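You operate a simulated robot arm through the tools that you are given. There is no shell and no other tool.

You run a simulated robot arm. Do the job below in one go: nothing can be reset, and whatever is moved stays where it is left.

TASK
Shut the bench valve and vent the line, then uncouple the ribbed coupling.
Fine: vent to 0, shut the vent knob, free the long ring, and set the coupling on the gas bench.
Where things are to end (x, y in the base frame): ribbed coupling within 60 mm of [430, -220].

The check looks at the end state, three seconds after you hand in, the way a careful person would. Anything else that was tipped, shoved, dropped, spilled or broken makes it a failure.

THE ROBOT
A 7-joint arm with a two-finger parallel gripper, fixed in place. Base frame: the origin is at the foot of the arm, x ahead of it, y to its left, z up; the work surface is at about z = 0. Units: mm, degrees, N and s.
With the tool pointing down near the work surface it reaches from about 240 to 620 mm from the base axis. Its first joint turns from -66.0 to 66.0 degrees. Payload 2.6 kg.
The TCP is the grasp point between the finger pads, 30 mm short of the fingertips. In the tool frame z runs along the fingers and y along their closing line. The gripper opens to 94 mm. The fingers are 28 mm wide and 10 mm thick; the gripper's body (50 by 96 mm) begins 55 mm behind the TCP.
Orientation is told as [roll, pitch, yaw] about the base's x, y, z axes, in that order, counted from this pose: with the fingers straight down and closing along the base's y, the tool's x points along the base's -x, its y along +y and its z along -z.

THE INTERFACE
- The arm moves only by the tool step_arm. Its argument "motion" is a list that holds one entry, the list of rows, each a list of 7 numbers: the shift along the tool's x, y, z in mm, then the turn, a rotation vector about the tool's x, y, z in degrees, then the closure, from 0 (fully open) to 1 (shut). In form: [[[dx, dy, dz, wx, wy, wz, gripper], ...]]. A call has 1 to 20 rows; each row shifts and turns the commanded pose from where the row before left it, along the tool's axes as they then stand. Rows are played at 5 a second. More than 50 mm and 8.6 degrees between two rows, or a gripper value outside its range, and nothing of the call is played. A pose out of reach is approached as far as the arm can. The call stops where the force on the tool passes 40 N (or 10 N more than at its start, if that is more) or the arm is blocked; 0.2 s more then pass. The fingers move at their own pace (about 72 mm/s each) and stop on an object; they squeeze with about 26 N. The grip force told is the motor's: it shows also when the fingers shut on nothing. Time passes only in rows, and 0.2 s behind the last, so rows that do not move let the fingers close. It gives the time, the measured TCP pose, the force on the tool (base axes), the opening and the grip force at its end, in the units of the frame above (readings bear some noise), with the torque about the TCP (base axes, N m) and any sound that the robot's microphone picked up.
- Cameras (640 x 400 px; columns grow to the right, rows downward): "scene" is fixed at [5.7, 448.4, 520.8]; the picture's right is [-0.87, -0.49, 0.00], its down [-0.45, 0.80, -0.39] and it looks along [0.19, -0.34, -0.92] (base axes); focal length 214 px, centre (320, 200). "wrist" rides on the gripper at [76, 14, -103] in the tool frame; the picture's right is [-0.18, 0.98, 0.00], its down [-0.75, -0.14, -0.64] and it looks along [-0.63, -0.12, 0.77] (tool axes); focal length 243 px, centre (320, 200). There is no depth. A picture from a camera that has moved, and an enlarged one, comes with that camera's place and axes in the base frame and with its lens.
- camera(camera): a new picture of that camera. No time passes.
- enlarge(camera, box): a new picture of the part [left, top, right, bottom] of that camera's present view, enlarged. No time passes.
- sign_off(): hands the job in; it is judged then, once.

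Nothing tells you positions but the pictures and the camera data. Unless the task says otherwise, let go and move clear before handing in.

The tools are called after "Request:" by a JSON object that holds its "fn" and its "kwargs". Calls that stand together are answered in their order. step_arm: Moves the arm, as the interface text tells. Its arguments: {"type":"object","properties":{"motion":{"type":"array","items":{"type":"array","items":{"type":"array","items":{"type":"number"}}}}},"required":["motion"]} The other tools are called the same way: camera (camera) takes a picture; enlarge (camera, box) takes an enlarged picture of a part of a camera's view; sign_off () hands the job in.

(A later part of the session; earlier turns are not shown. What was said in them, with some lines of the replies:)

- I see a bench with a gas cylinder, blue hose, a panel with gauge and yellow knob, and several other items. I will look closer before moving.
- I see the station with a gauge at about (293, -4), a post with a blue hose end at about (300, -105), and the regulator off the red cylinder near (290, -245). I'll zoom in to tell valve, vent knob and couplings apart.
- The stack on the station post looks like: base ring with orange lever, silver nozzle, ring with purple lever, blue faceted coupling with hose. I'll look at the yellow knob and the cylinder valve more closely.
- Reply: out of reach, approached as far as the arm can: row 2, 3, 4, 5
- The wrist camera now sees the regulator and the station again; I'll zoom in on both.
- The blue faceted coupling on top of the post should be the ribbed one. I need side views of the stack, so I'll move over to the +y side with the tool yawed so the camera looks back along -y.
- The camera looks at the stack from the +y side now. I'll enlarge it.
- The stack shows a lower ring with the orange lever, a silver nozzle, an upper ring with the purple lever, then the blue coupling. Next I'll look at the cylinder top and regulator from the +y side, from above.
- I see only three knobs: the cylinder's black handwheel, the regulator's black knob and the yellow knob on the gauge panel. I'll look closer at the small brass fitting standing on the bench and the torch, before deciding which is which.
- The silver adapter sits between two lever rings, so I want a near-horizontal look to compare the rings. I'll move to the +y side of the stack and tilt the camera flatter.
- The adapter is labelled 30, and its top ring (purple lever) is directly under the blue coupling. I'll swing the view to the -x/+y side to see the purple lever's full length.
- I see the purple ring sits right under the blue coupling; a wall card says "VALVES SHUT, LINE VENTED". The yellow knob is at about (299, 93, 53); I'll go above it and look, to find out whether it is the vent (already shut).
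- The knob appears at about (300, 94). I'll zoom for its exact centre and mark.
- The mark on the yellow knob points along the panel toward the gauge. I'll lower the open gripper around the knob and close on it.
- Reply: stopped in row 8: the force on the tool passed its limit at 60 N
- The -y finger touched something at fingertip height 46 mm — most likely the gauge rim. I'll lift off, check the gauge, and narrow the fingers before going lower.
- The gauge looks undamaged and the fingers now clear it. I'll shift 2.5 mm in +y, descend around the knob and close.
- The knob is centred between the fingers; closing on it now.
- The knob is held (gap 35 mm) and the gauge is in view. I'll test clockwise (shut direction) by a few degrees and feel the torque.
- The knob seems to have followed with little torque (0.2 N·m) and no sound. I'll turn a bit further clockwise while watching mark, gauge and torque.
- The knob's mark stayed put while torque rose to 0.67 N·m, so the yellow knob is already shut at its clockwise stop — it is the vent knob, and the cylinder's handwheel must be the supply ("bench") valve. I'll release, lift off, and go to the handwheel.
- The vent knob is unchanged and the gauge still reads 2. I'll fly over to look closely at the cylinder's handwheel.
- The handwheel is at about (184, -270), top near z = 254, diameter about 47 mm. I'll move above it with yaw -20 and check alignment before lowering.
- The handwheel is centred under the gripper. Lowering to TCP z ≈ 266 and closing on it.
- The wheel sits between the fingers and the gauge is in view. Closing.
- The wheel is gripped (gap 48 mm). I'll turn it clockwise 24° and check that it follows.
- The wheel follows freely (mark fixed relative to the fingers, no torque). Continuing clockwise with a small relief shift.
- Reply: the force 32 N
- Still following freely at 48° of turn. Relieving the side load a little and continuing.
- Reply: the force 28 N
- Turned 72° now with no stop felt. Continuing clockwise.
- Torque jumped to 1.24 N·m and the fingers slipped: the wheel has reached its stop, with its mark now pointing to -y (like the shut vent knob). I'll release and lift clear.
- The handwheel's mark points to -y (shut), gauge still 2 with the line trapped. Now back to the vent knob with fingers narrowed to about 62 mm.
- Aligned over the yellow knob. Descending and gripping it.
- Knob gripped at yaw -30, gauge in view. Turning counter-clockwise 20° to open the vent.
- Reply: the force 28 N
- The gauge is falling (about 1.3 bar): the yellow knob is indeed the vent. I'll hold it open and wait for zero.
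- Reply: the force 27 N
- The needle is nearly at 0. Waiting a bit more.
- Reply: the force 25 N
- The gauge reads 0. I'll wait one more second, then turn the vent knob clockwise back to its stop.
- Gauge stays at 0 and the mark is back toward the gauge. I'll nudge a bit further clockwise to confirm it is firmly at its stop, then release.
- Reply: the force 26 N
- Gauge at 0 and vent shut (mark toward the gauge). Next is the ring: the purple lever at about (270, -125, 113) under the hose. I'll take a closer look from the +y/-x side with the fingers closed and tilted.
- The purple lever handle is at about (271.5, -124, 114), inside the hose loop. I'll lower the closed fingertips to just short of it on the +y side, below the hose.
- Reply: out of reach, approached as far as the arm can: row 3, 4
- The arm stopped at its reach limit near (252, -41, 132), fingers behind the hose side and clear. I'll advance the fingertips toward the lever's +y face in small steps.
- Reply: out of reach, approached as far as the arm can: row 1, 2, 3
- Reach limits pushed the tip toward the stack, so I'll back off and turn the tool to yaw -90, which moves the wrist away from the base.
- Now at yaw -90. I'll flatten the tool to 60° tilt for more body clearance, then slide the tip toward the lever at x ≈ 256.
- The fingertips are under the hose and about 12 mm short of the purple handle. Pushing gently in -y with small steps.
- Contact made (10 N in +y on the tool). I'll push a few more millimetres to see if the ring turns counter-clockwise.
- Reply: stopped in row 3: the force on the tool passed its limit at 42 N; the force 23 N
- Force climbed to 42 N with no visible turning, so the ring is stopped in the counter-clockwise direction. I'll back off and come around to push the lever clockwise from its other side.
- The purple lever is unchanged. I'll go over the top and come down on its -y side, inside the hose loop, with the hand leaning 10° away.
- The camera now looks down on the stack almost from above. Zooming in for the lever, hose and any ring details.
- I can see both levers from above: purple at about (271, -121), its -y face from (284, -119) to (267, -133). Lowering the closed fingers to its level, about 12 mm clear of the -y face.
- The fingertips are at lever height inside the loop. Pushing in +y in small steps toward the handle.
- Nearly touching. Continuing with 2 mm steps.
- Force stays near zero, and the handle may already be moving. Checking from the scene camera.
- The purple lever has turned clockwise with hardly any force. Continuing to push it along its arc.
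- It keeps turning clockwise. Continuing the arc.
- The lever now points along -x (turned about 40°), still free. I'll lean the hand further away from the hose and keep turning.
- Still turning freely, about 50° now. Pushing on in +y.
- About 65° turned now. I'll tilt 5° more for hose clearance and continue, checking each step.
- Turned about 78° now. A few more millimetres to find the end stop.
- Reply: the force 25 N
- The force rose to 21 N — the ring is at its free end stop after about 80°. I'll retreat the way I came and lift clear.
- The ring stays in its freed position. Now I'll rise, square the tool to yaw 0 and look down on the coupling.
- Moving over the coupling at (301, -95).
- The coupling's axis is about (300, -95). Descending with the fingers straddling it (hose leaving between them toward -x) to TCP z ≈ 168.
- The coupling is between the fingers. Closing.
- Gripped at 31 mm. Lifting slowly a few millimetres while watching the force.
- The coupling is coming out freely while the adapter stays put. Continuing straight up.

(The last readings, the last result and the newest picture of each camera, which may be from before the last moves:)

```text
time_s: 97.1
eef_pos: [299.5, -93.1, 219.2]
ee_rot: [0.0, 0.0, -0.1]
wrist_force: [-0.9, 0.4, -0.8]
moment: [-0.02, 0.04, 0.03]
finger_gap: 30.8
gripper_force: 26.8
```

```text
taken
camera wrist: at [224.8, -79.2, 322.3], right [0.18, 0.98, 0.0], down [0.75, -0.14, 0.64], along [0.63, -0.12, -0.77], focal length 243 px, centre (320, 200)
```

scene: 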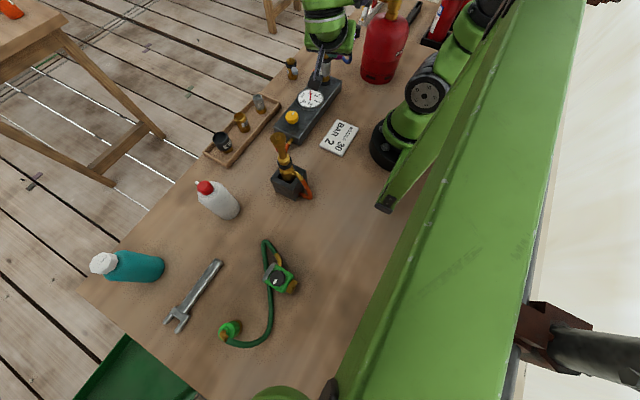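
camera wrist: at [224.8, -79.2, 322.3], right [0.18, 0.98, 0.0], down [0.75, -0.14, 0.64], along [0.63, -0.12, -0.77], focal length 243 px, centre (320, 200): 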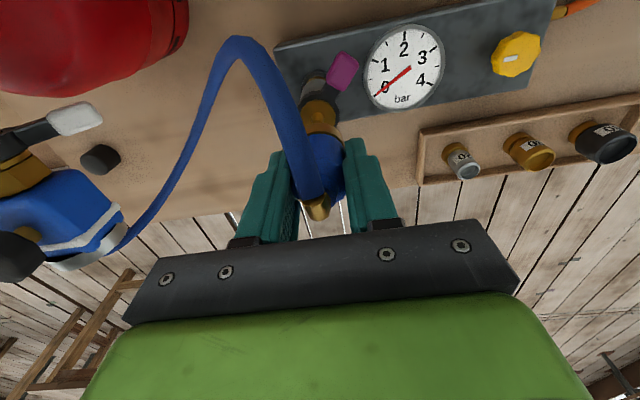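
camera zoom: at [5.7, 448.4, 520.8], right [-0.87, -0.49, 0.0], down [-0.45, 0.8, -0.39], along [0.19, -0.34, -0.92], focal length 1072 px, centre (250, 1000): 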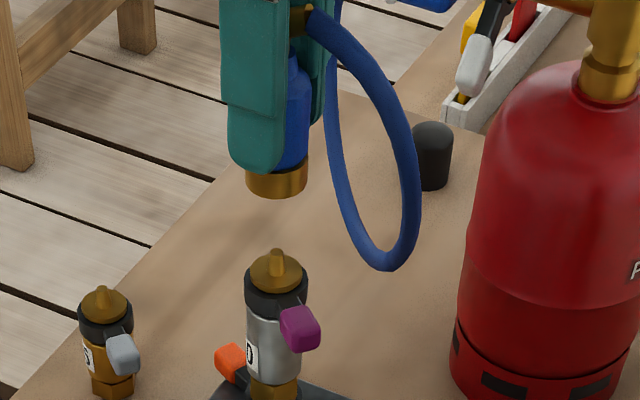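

The coupling is clear of the adapter; its foot is about 44 mm below the TCP. Carrying it over to (430, -220) at height.

Request:
{"fn": "step_arm", "kwargs": {"motion": [[[-12, -10, -4, 0, 0, 0, 1], [-14, -14, 0, 0, 0, 0, 1], [-14, -14, 0, 0, 0, 0, 1], [-15, -15, 0, 0, 0, 0, 1], [-15, -15, 0, 0, 0, 0, 1], [-15, -15, 0, 0, 0, 0, 1], [-15, -15, 0, 0, 0, 0, 1], [-15, -15, 0, 0, 0, 0, 1], [-10, -10, 0, 0, 0, 0, 1], [-5.5, -4, 0, 0, 0, 0, 1], [0, 0, 0, 0, 0, 0, 1]]]}}

Request:
{"fn": "camera", "kwargs": {"camera": "wrist"}}

Request:
{"fn": "camera", "kwargs": {"camera": "scene"}}

```text
time_s: 99.5
eef_pos: [431.8, -221.4, 224.9]
ee_rot: [0.0, -0.1, 0.1]
wrist_force: [-0.2, 0.3, -0.5]
moment: [0.0, 0.01, -0.02]
finger_gap: 30.9
gripper_force: 26.3
```

```text
taken
camera wrist: at [356.7, -206.8, 327.0], right [0.18, 0.98, 0.0], down [0.75, -0.14, 0.64], along [0.63, -0.12, -0.77], focal length 243 px, centre (320, 200)
```

wrist: 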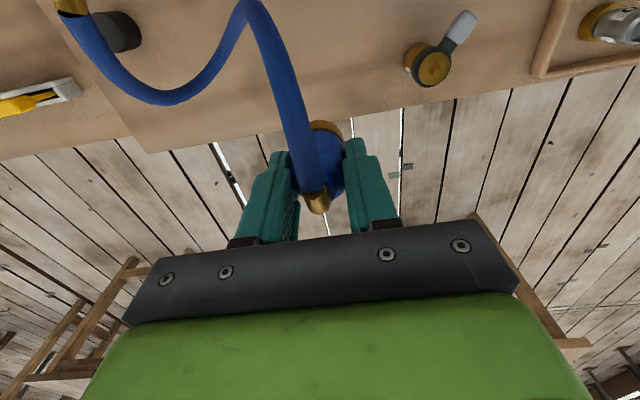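

```text
taken
```

scene: 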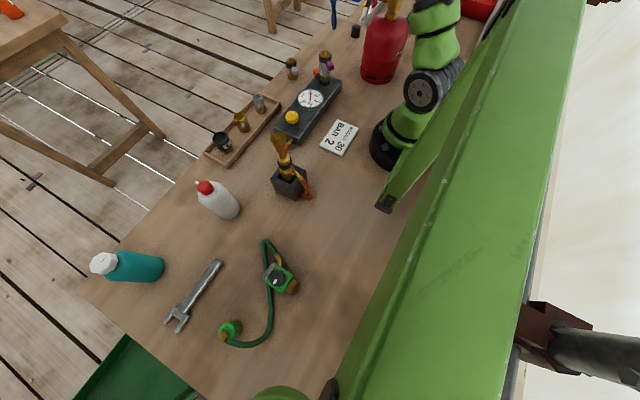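

The drop point is on the bench, about 45 mm from its edge; I'll shift 10 mm inward (x ≈ 421) and lower toward the surface.

Request:
{"fn": "step_arm", "kwargs": {"motion": [[[5, 0, 20, 0, 0, 0, 1], [5, 0, 25, 0, 0, 0, 1], [0, 0, 25, 0, 0, 0, 1], [0, 0, 25, 0, 0, 0, 1], [0, 0, 25, 0, 0, 0, 1], [0, 0, 20, 0, 0, 0, 1], [0, 0, 15, 0, 0, 0, 1], [0, 0, 8, 0, 0, 0, 1]]]}}

Request:
{"fn": "camera", "kwargs": {"camera": "wrist"}}

Request:
{"fn": "enlarge", "kwargs": {"camera": "scene", "box": [270, 0, 398, 80]}}

```text
time_s: 101.3
eef_pos: [422.6, -219.6, 62.0]
ee_rot: [0.0, 0.0, -0.1]
wrist_force: [-0.1, 0.2, -0.3]
moment: [0.0, -0.01, 0.01]
finger_gap: 31.0
gripper_force: 25.6
```

```text
taken
camera wrist: at [346.4, -206.7, 164.4], right [0.18, 0.98, 0.0], down [0.75, -0.14, 0.64], along [0.63, -0.12, -0.77], focal length 243 px, centre (320, 200)
```

wrist: 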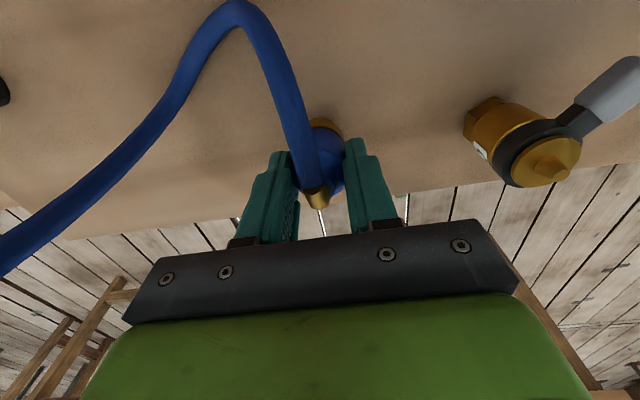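

```text
5.00 times, centred on (334, 40) of scene
camera zoom: at [5.7, 448.4, 520.8], right [-0.87, -0.49, 0.0], down [-0.45, 0.8, -0.39], along [0.19, -0.34, -0.92], focal length 1072 px, centre (250, 1000)
```

zoom: 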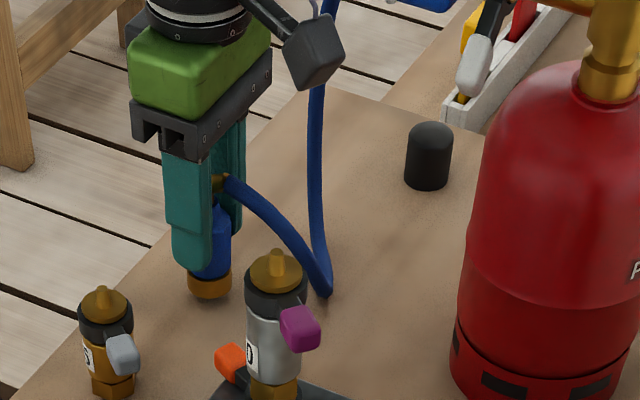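

About 15 mm above the bench. Lowering gently until contact.

Request:
{"fn": "step_arm", "kwargs": {"motion": [[[0, 0, 3, 0, 0, 0, 1], [0, 0, 3, 0, 0, 0, 1], [0, 0, 3, 0, 0, 0, 1], [0, 0, 2, 0, 0, 0, 1], [0, 0, 1, 0, 0, 0, 1], [0, 0, 1, 0, 0, 0, 1]]]}}

Request:
{"fn": "enlarge", "kwargs": {"camera": "scene", "box": [280, 20, 344, 70]}}

```text
time_s: 102.7
eef_pos: [422.9, -221.5, 49.0]
ee_rot: [-0.2, -0.2, 0.0]
wrist_force: [6.4, -0.5, 13.3]
moment: [0.18, -0.26, -0.1]
finger_gap: 30.8
gripper_force: 25.8
```

```text
8.00 times, centred on (312, 45) of scene
camera zoom: at [5.7, 448.5, 520.8], right [-0.87, -0.49, 0.0], down [-0.45, 0.8, -0.39], along [0.19, -0.34, -0.92], focal length 1716 px, centre (384, 1440)
```

zoom: 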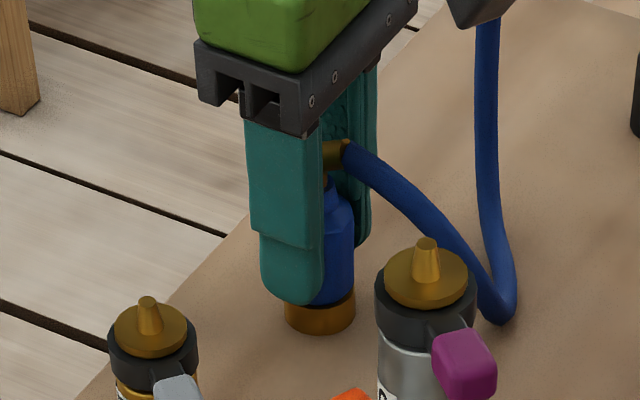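

The coupling's foot is on the bench (13 N). Relieving slightly and opening the fingers.

Request:
{"fn": "step_arm", "kwargs": {"motion": [[[0, 0, -0.6, 0, 0, 0, 1], [0, 0, 0, 0, 0, 0, 0.62], [0, 0, 0, 0, 0, 0, 0.55], [0, 0, 0, 0, 0, 0, 0.45], [0, 0, 0, 0, 0, 0, 0.3], [0, 0, 0, 0, 0, 0, 0.3]]]}}

Request:
{"fn": "enlarge", "kwargs": {"camera": "scene", "box": [280, 20, 344, 70]}}

Request:
{"fn": "camera", "kwargs": {"camera": "wrist"}}

```text
time_s: 104.1
eef_pos: [422.2, -220.4, 49.3]
ee_rot: [0.0, 0.0, 0.0]
wrist_force: [-0.4, 0.6, -0.2]
moment: [0.0, 0.02, 0.0]
finger_gap: 65.8
gripper_force: 0.2
```

```text
8.00 times, centred on (312, 45) of scene
camera zoom: at [5.7, 448.4, 520.8], right [-0.87, -0.49, 0.0], down [-0.45, 0.8, -0.39], along [0.19, -0.34, -0.92], focal length 1716 px, centre (384, 1440)
```

zoom: 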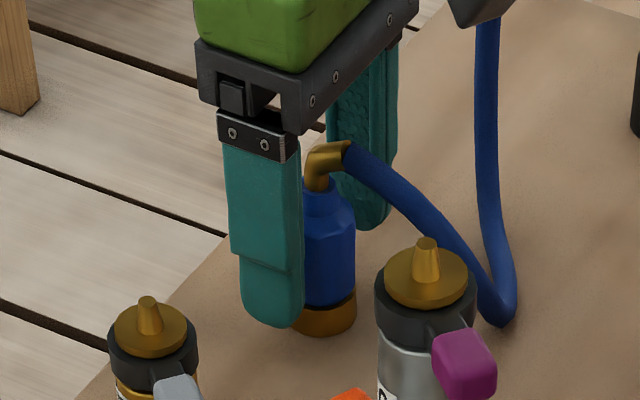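

```text
taken
camera wrist: at [346.1, -206.5, 151.3], right [0.18, 0.98, 0.0], down [0.75, -0.14, 0.64], along [0.63, -0.12, -0.77], focal length 243 px, centre (320, 200)
```

wrist: 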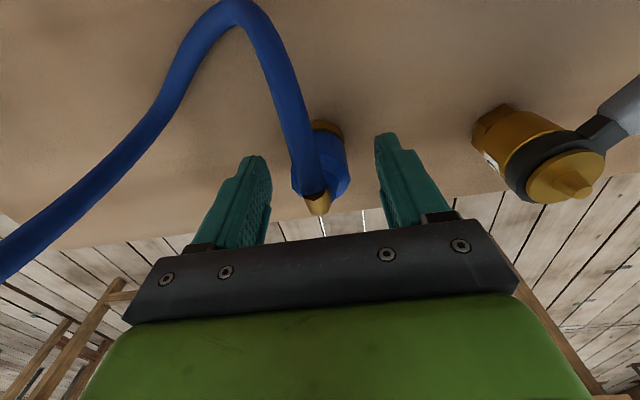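

The coupling stands upright on the bench and the gripper is open. Lifting straight up and away.

Request:
{"fn": "step_arm", "kwargs": {"motion": [[[0, 0, -10, 0, 0, 0, 0.3], [0, 0, -15, 0, 0, 0, 0.3], [0, 0, -20, 0, 0, 0, 0.3], [0, 0, -25, 0, 0, 0, 0.3], [0, 0, -30, 0, 0, 0, 0.3], [0, 0, -30, 0, 0, 0, 0.3], [0, 0, -30, 0, 0, 0, 0.3], [0, 0, -30, 0, 0, 0, 0.3], [0, 0, -30, 0, 0, 0, 0.3], [0, 0, -30, 0, 0, 0, 0.3]]]}}

Request:
{"fn": "camera", "kwargs": {"camera": "wrist"}}

Request:
{"fn": "camera", "kwargs": {"camera": "scene"}}

Request:
{"fn": "enlarge", "kwargs": {"camera": "scene", "box": [270, 0, 398, 80]}}

```text
time_s: 106.3
eef_pos: [421.2, -219.5, 297.3]
ee_rot: [-0.1, 0.1, -0.1]
wrist_force: [0.1, 0.1, 0.6]
moment: [0.0, -0.03, -0.01]
finger_gap: 65.9
gripper_force: 0.1
```

```text
taken
camera wrist: at [345.8, -206.2, 399.7], right [0.18, 0.98, 0.0], down [0.75, -0.14, 0.64], along [0.63, -0.12, -0.77], focal length 243 px, centre (320, 200)
```

wrist: 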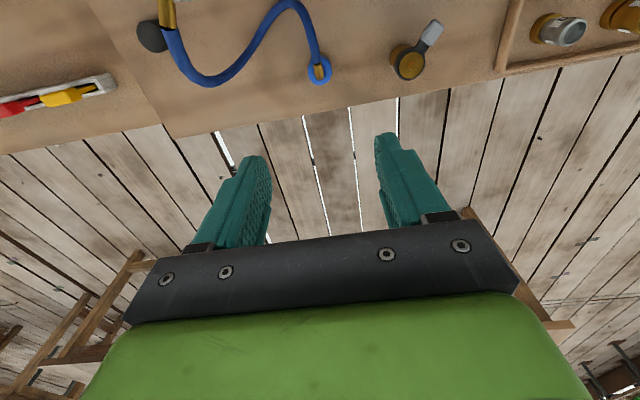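

```text
taken
```

scene: 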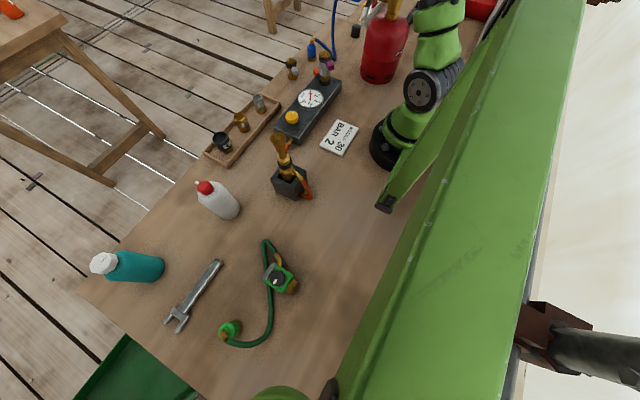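

```text
5.00 times, centred on (334, 40) of scene
camera zoom: at [5.7, 448.4, 520.8], right [-0.87, -0.49, 0.0], down [-0.45, 0.8, -0.39], along [0.19, -0.34, -0.92], focal length 1072 px, centre (250, 1000)
```

zoom: 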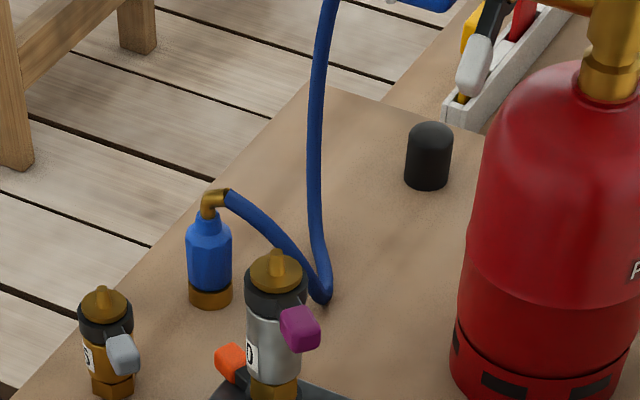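

The coupling stands on the bench near (416, -221). I'll back away to a high vantage point and verify the valve, gauge, vent knob, ring and surroundings.

Request:
{"fn": "step_arm", "kwargs": {"motion": [[[10, 10, -30, 0, 0, 0, 0.3], [18, 19, -20, 0, 0, 0, 0], [18, 19, -20, 0, 0, 0, 0], [18, 19, -20, 0, 0, 0, 0], [18, 19, -20, 0, 0, 0, 0], [18, 19, -20, 0, 0, 0, 0], [18, 19, -20, 0, 0, 0, 0], [18, 17, -20, 0, 0, 0, 0]]]}}

Request:
{"fn": "camera", "kwargs": {"camera": "wrist"}}

Request:
{"fn": "enlarge", "kwargs": {"camera": "scene", "box": [200, 0, 460, 160]}}

```text
time_s: 108.1
eef_pos: [284.6, -79.1, 467.0]
ee_rot: [0.0, 0.0, -0.1]
wrist_force: [-1.3, -0.1, -0.4]
moment: [0.0, -0.03, 0.0]
finger_gap: 93.8
gripper_force: 0.1
```

```text
taken
camera wrist: at [208.9, -65.5, 569.0], right [0.18, 0.98, 0.0], down [0.75, -0.14, 0.64], along [0.63, -0.12, -0.77], focal length 243 px, centre (320, 200)
```

wrist: 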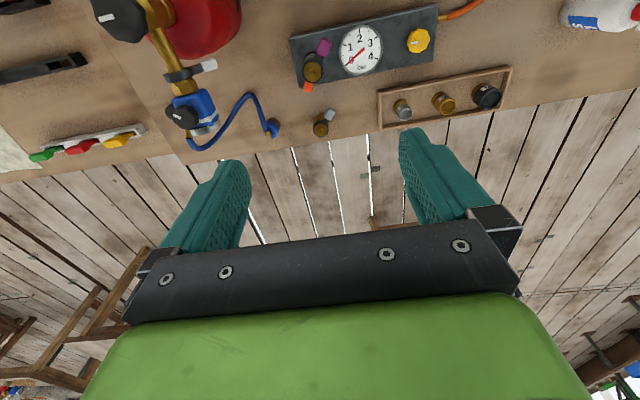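

```text
2.46 times, centred on (330, 80) of scene
camera zoom: at [5.8, 448.4, 520.8], right [-0.87, -0.49, 0.0], down [-0.45, 0.8, -0.39], along [0.19, -0.34, -0.92], focal length 528 px, centre (295, 495)
```

zoom: 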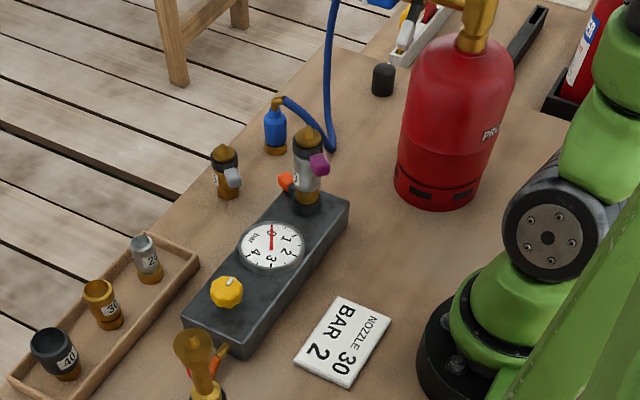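

Request:
{"fn": "enlarge", "kwargs": {"camera": "wrist", "box": [80, 0, 300, 150]}}

Request:
{"fn": "enlarge", "kwargs": {"camera": "wrist", "box": [280, 0, 500, 140]}}

Request:
{"fn": "enlarge", "kwargs": {"camera": "scene", "box": [280, 20, 376, 80]}}

```text
2.67 times, centred on (190, 75) of wrist
camera zoom: at [208.9, -65.5, 569.0], right [0.18, 0.98, 0.0], down [0.75, -0.14, 0.64], along [0.63, -0.12, -0.77], focal length 647 px, centre (667, 533)
```

zoom: 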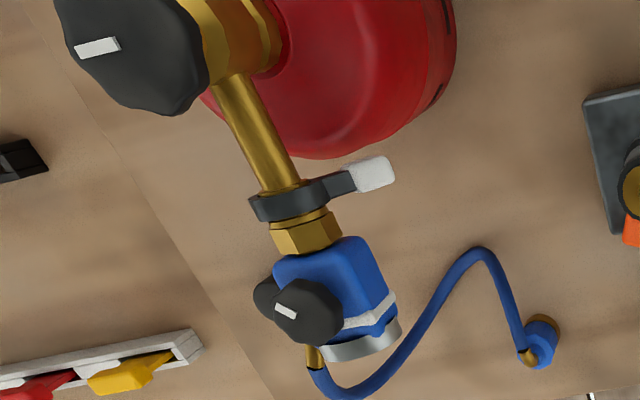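

```text
2.86 times, centred on (390, 70) of wrist
camera zoom: at [208.9, -65.5, 569.0], right [0.18, 0.98, 0.0], down [0.75, -0.14, 0.64], along [0.63, -0.12, -0.77], focal length 693 px, centre (120, 571)
```

zoom: 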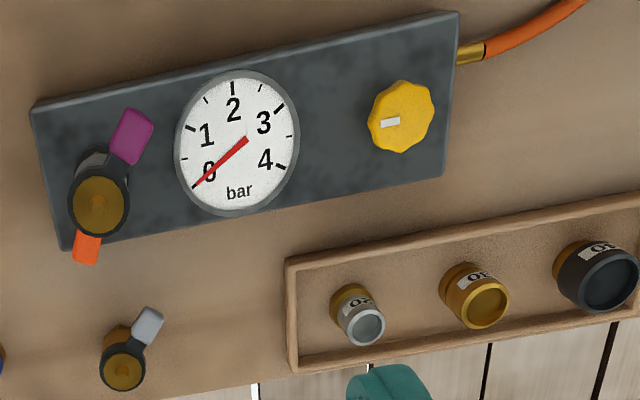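

```text
6.67 times, centred on (328, 50) of scene
camera zoom: at [5.8, 448.4, 520.8], right [-0.87, -0.49, 0.0], down [-0.45, 0.8, -0.39], along [0.19, -0.34, -0.92], focal length 1430 px, centre (267, 1200)
```

zoom: 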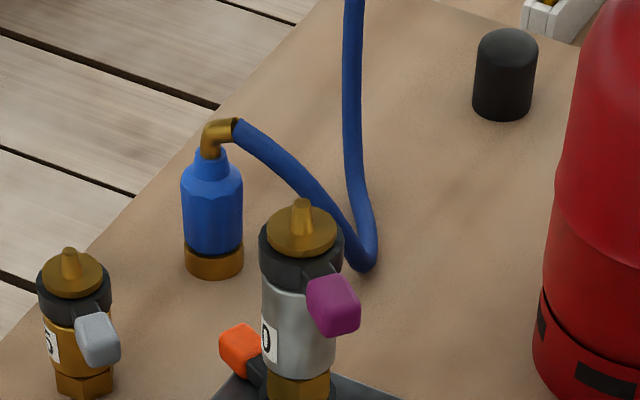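

Everything checks out. The handwheel mark points to its shut stop, and the gauge reads 0. The vent knob is shut and the purple ring is turned to its free stop. The coupling stands on the bench near (416, -221), within 60 mm of the target, nothing else looks moved, and the arm is clear, so I'm handing in.

Request:
{"fn": "sign_off", "kwargs": {}}

```text
The job is handed in.
```

The line is vented to 0, and the ribbed coupling is off and standing upright on the gas bench at about (416, -221). That is roughly 14 mm from the target. I have handed the job in and don't know the verdict yet.

- **Bench valve:** I took this to be the black handwheel on the cylinder, because the gauge panel's knob turned out to be the vent. I turned it clockwise until it stopped, and the gauge stayed at 0 after the vent was shut.
- **Vent knob:** I opened the yellow knob until the gauge read 0, then turned it back to its stop.
- **Long ring:** I took this to be the ring with the purple lever, directly under the blue coupling. It was blocked counter-clockwise, so I turned it about 80° clockwise to its stop. The coupling then lifted out with almost no force.
- **Contacts:** While first lining up on the vent knob, one finger hit what was most likely the gauge rim, with a force of about 60 N. The counter-clockwise try on the lever reached 42 N. The gauge looked undamaged and still worked, and I saw nothing else moved.

The gripper is open and the arm is clear of the bench items.
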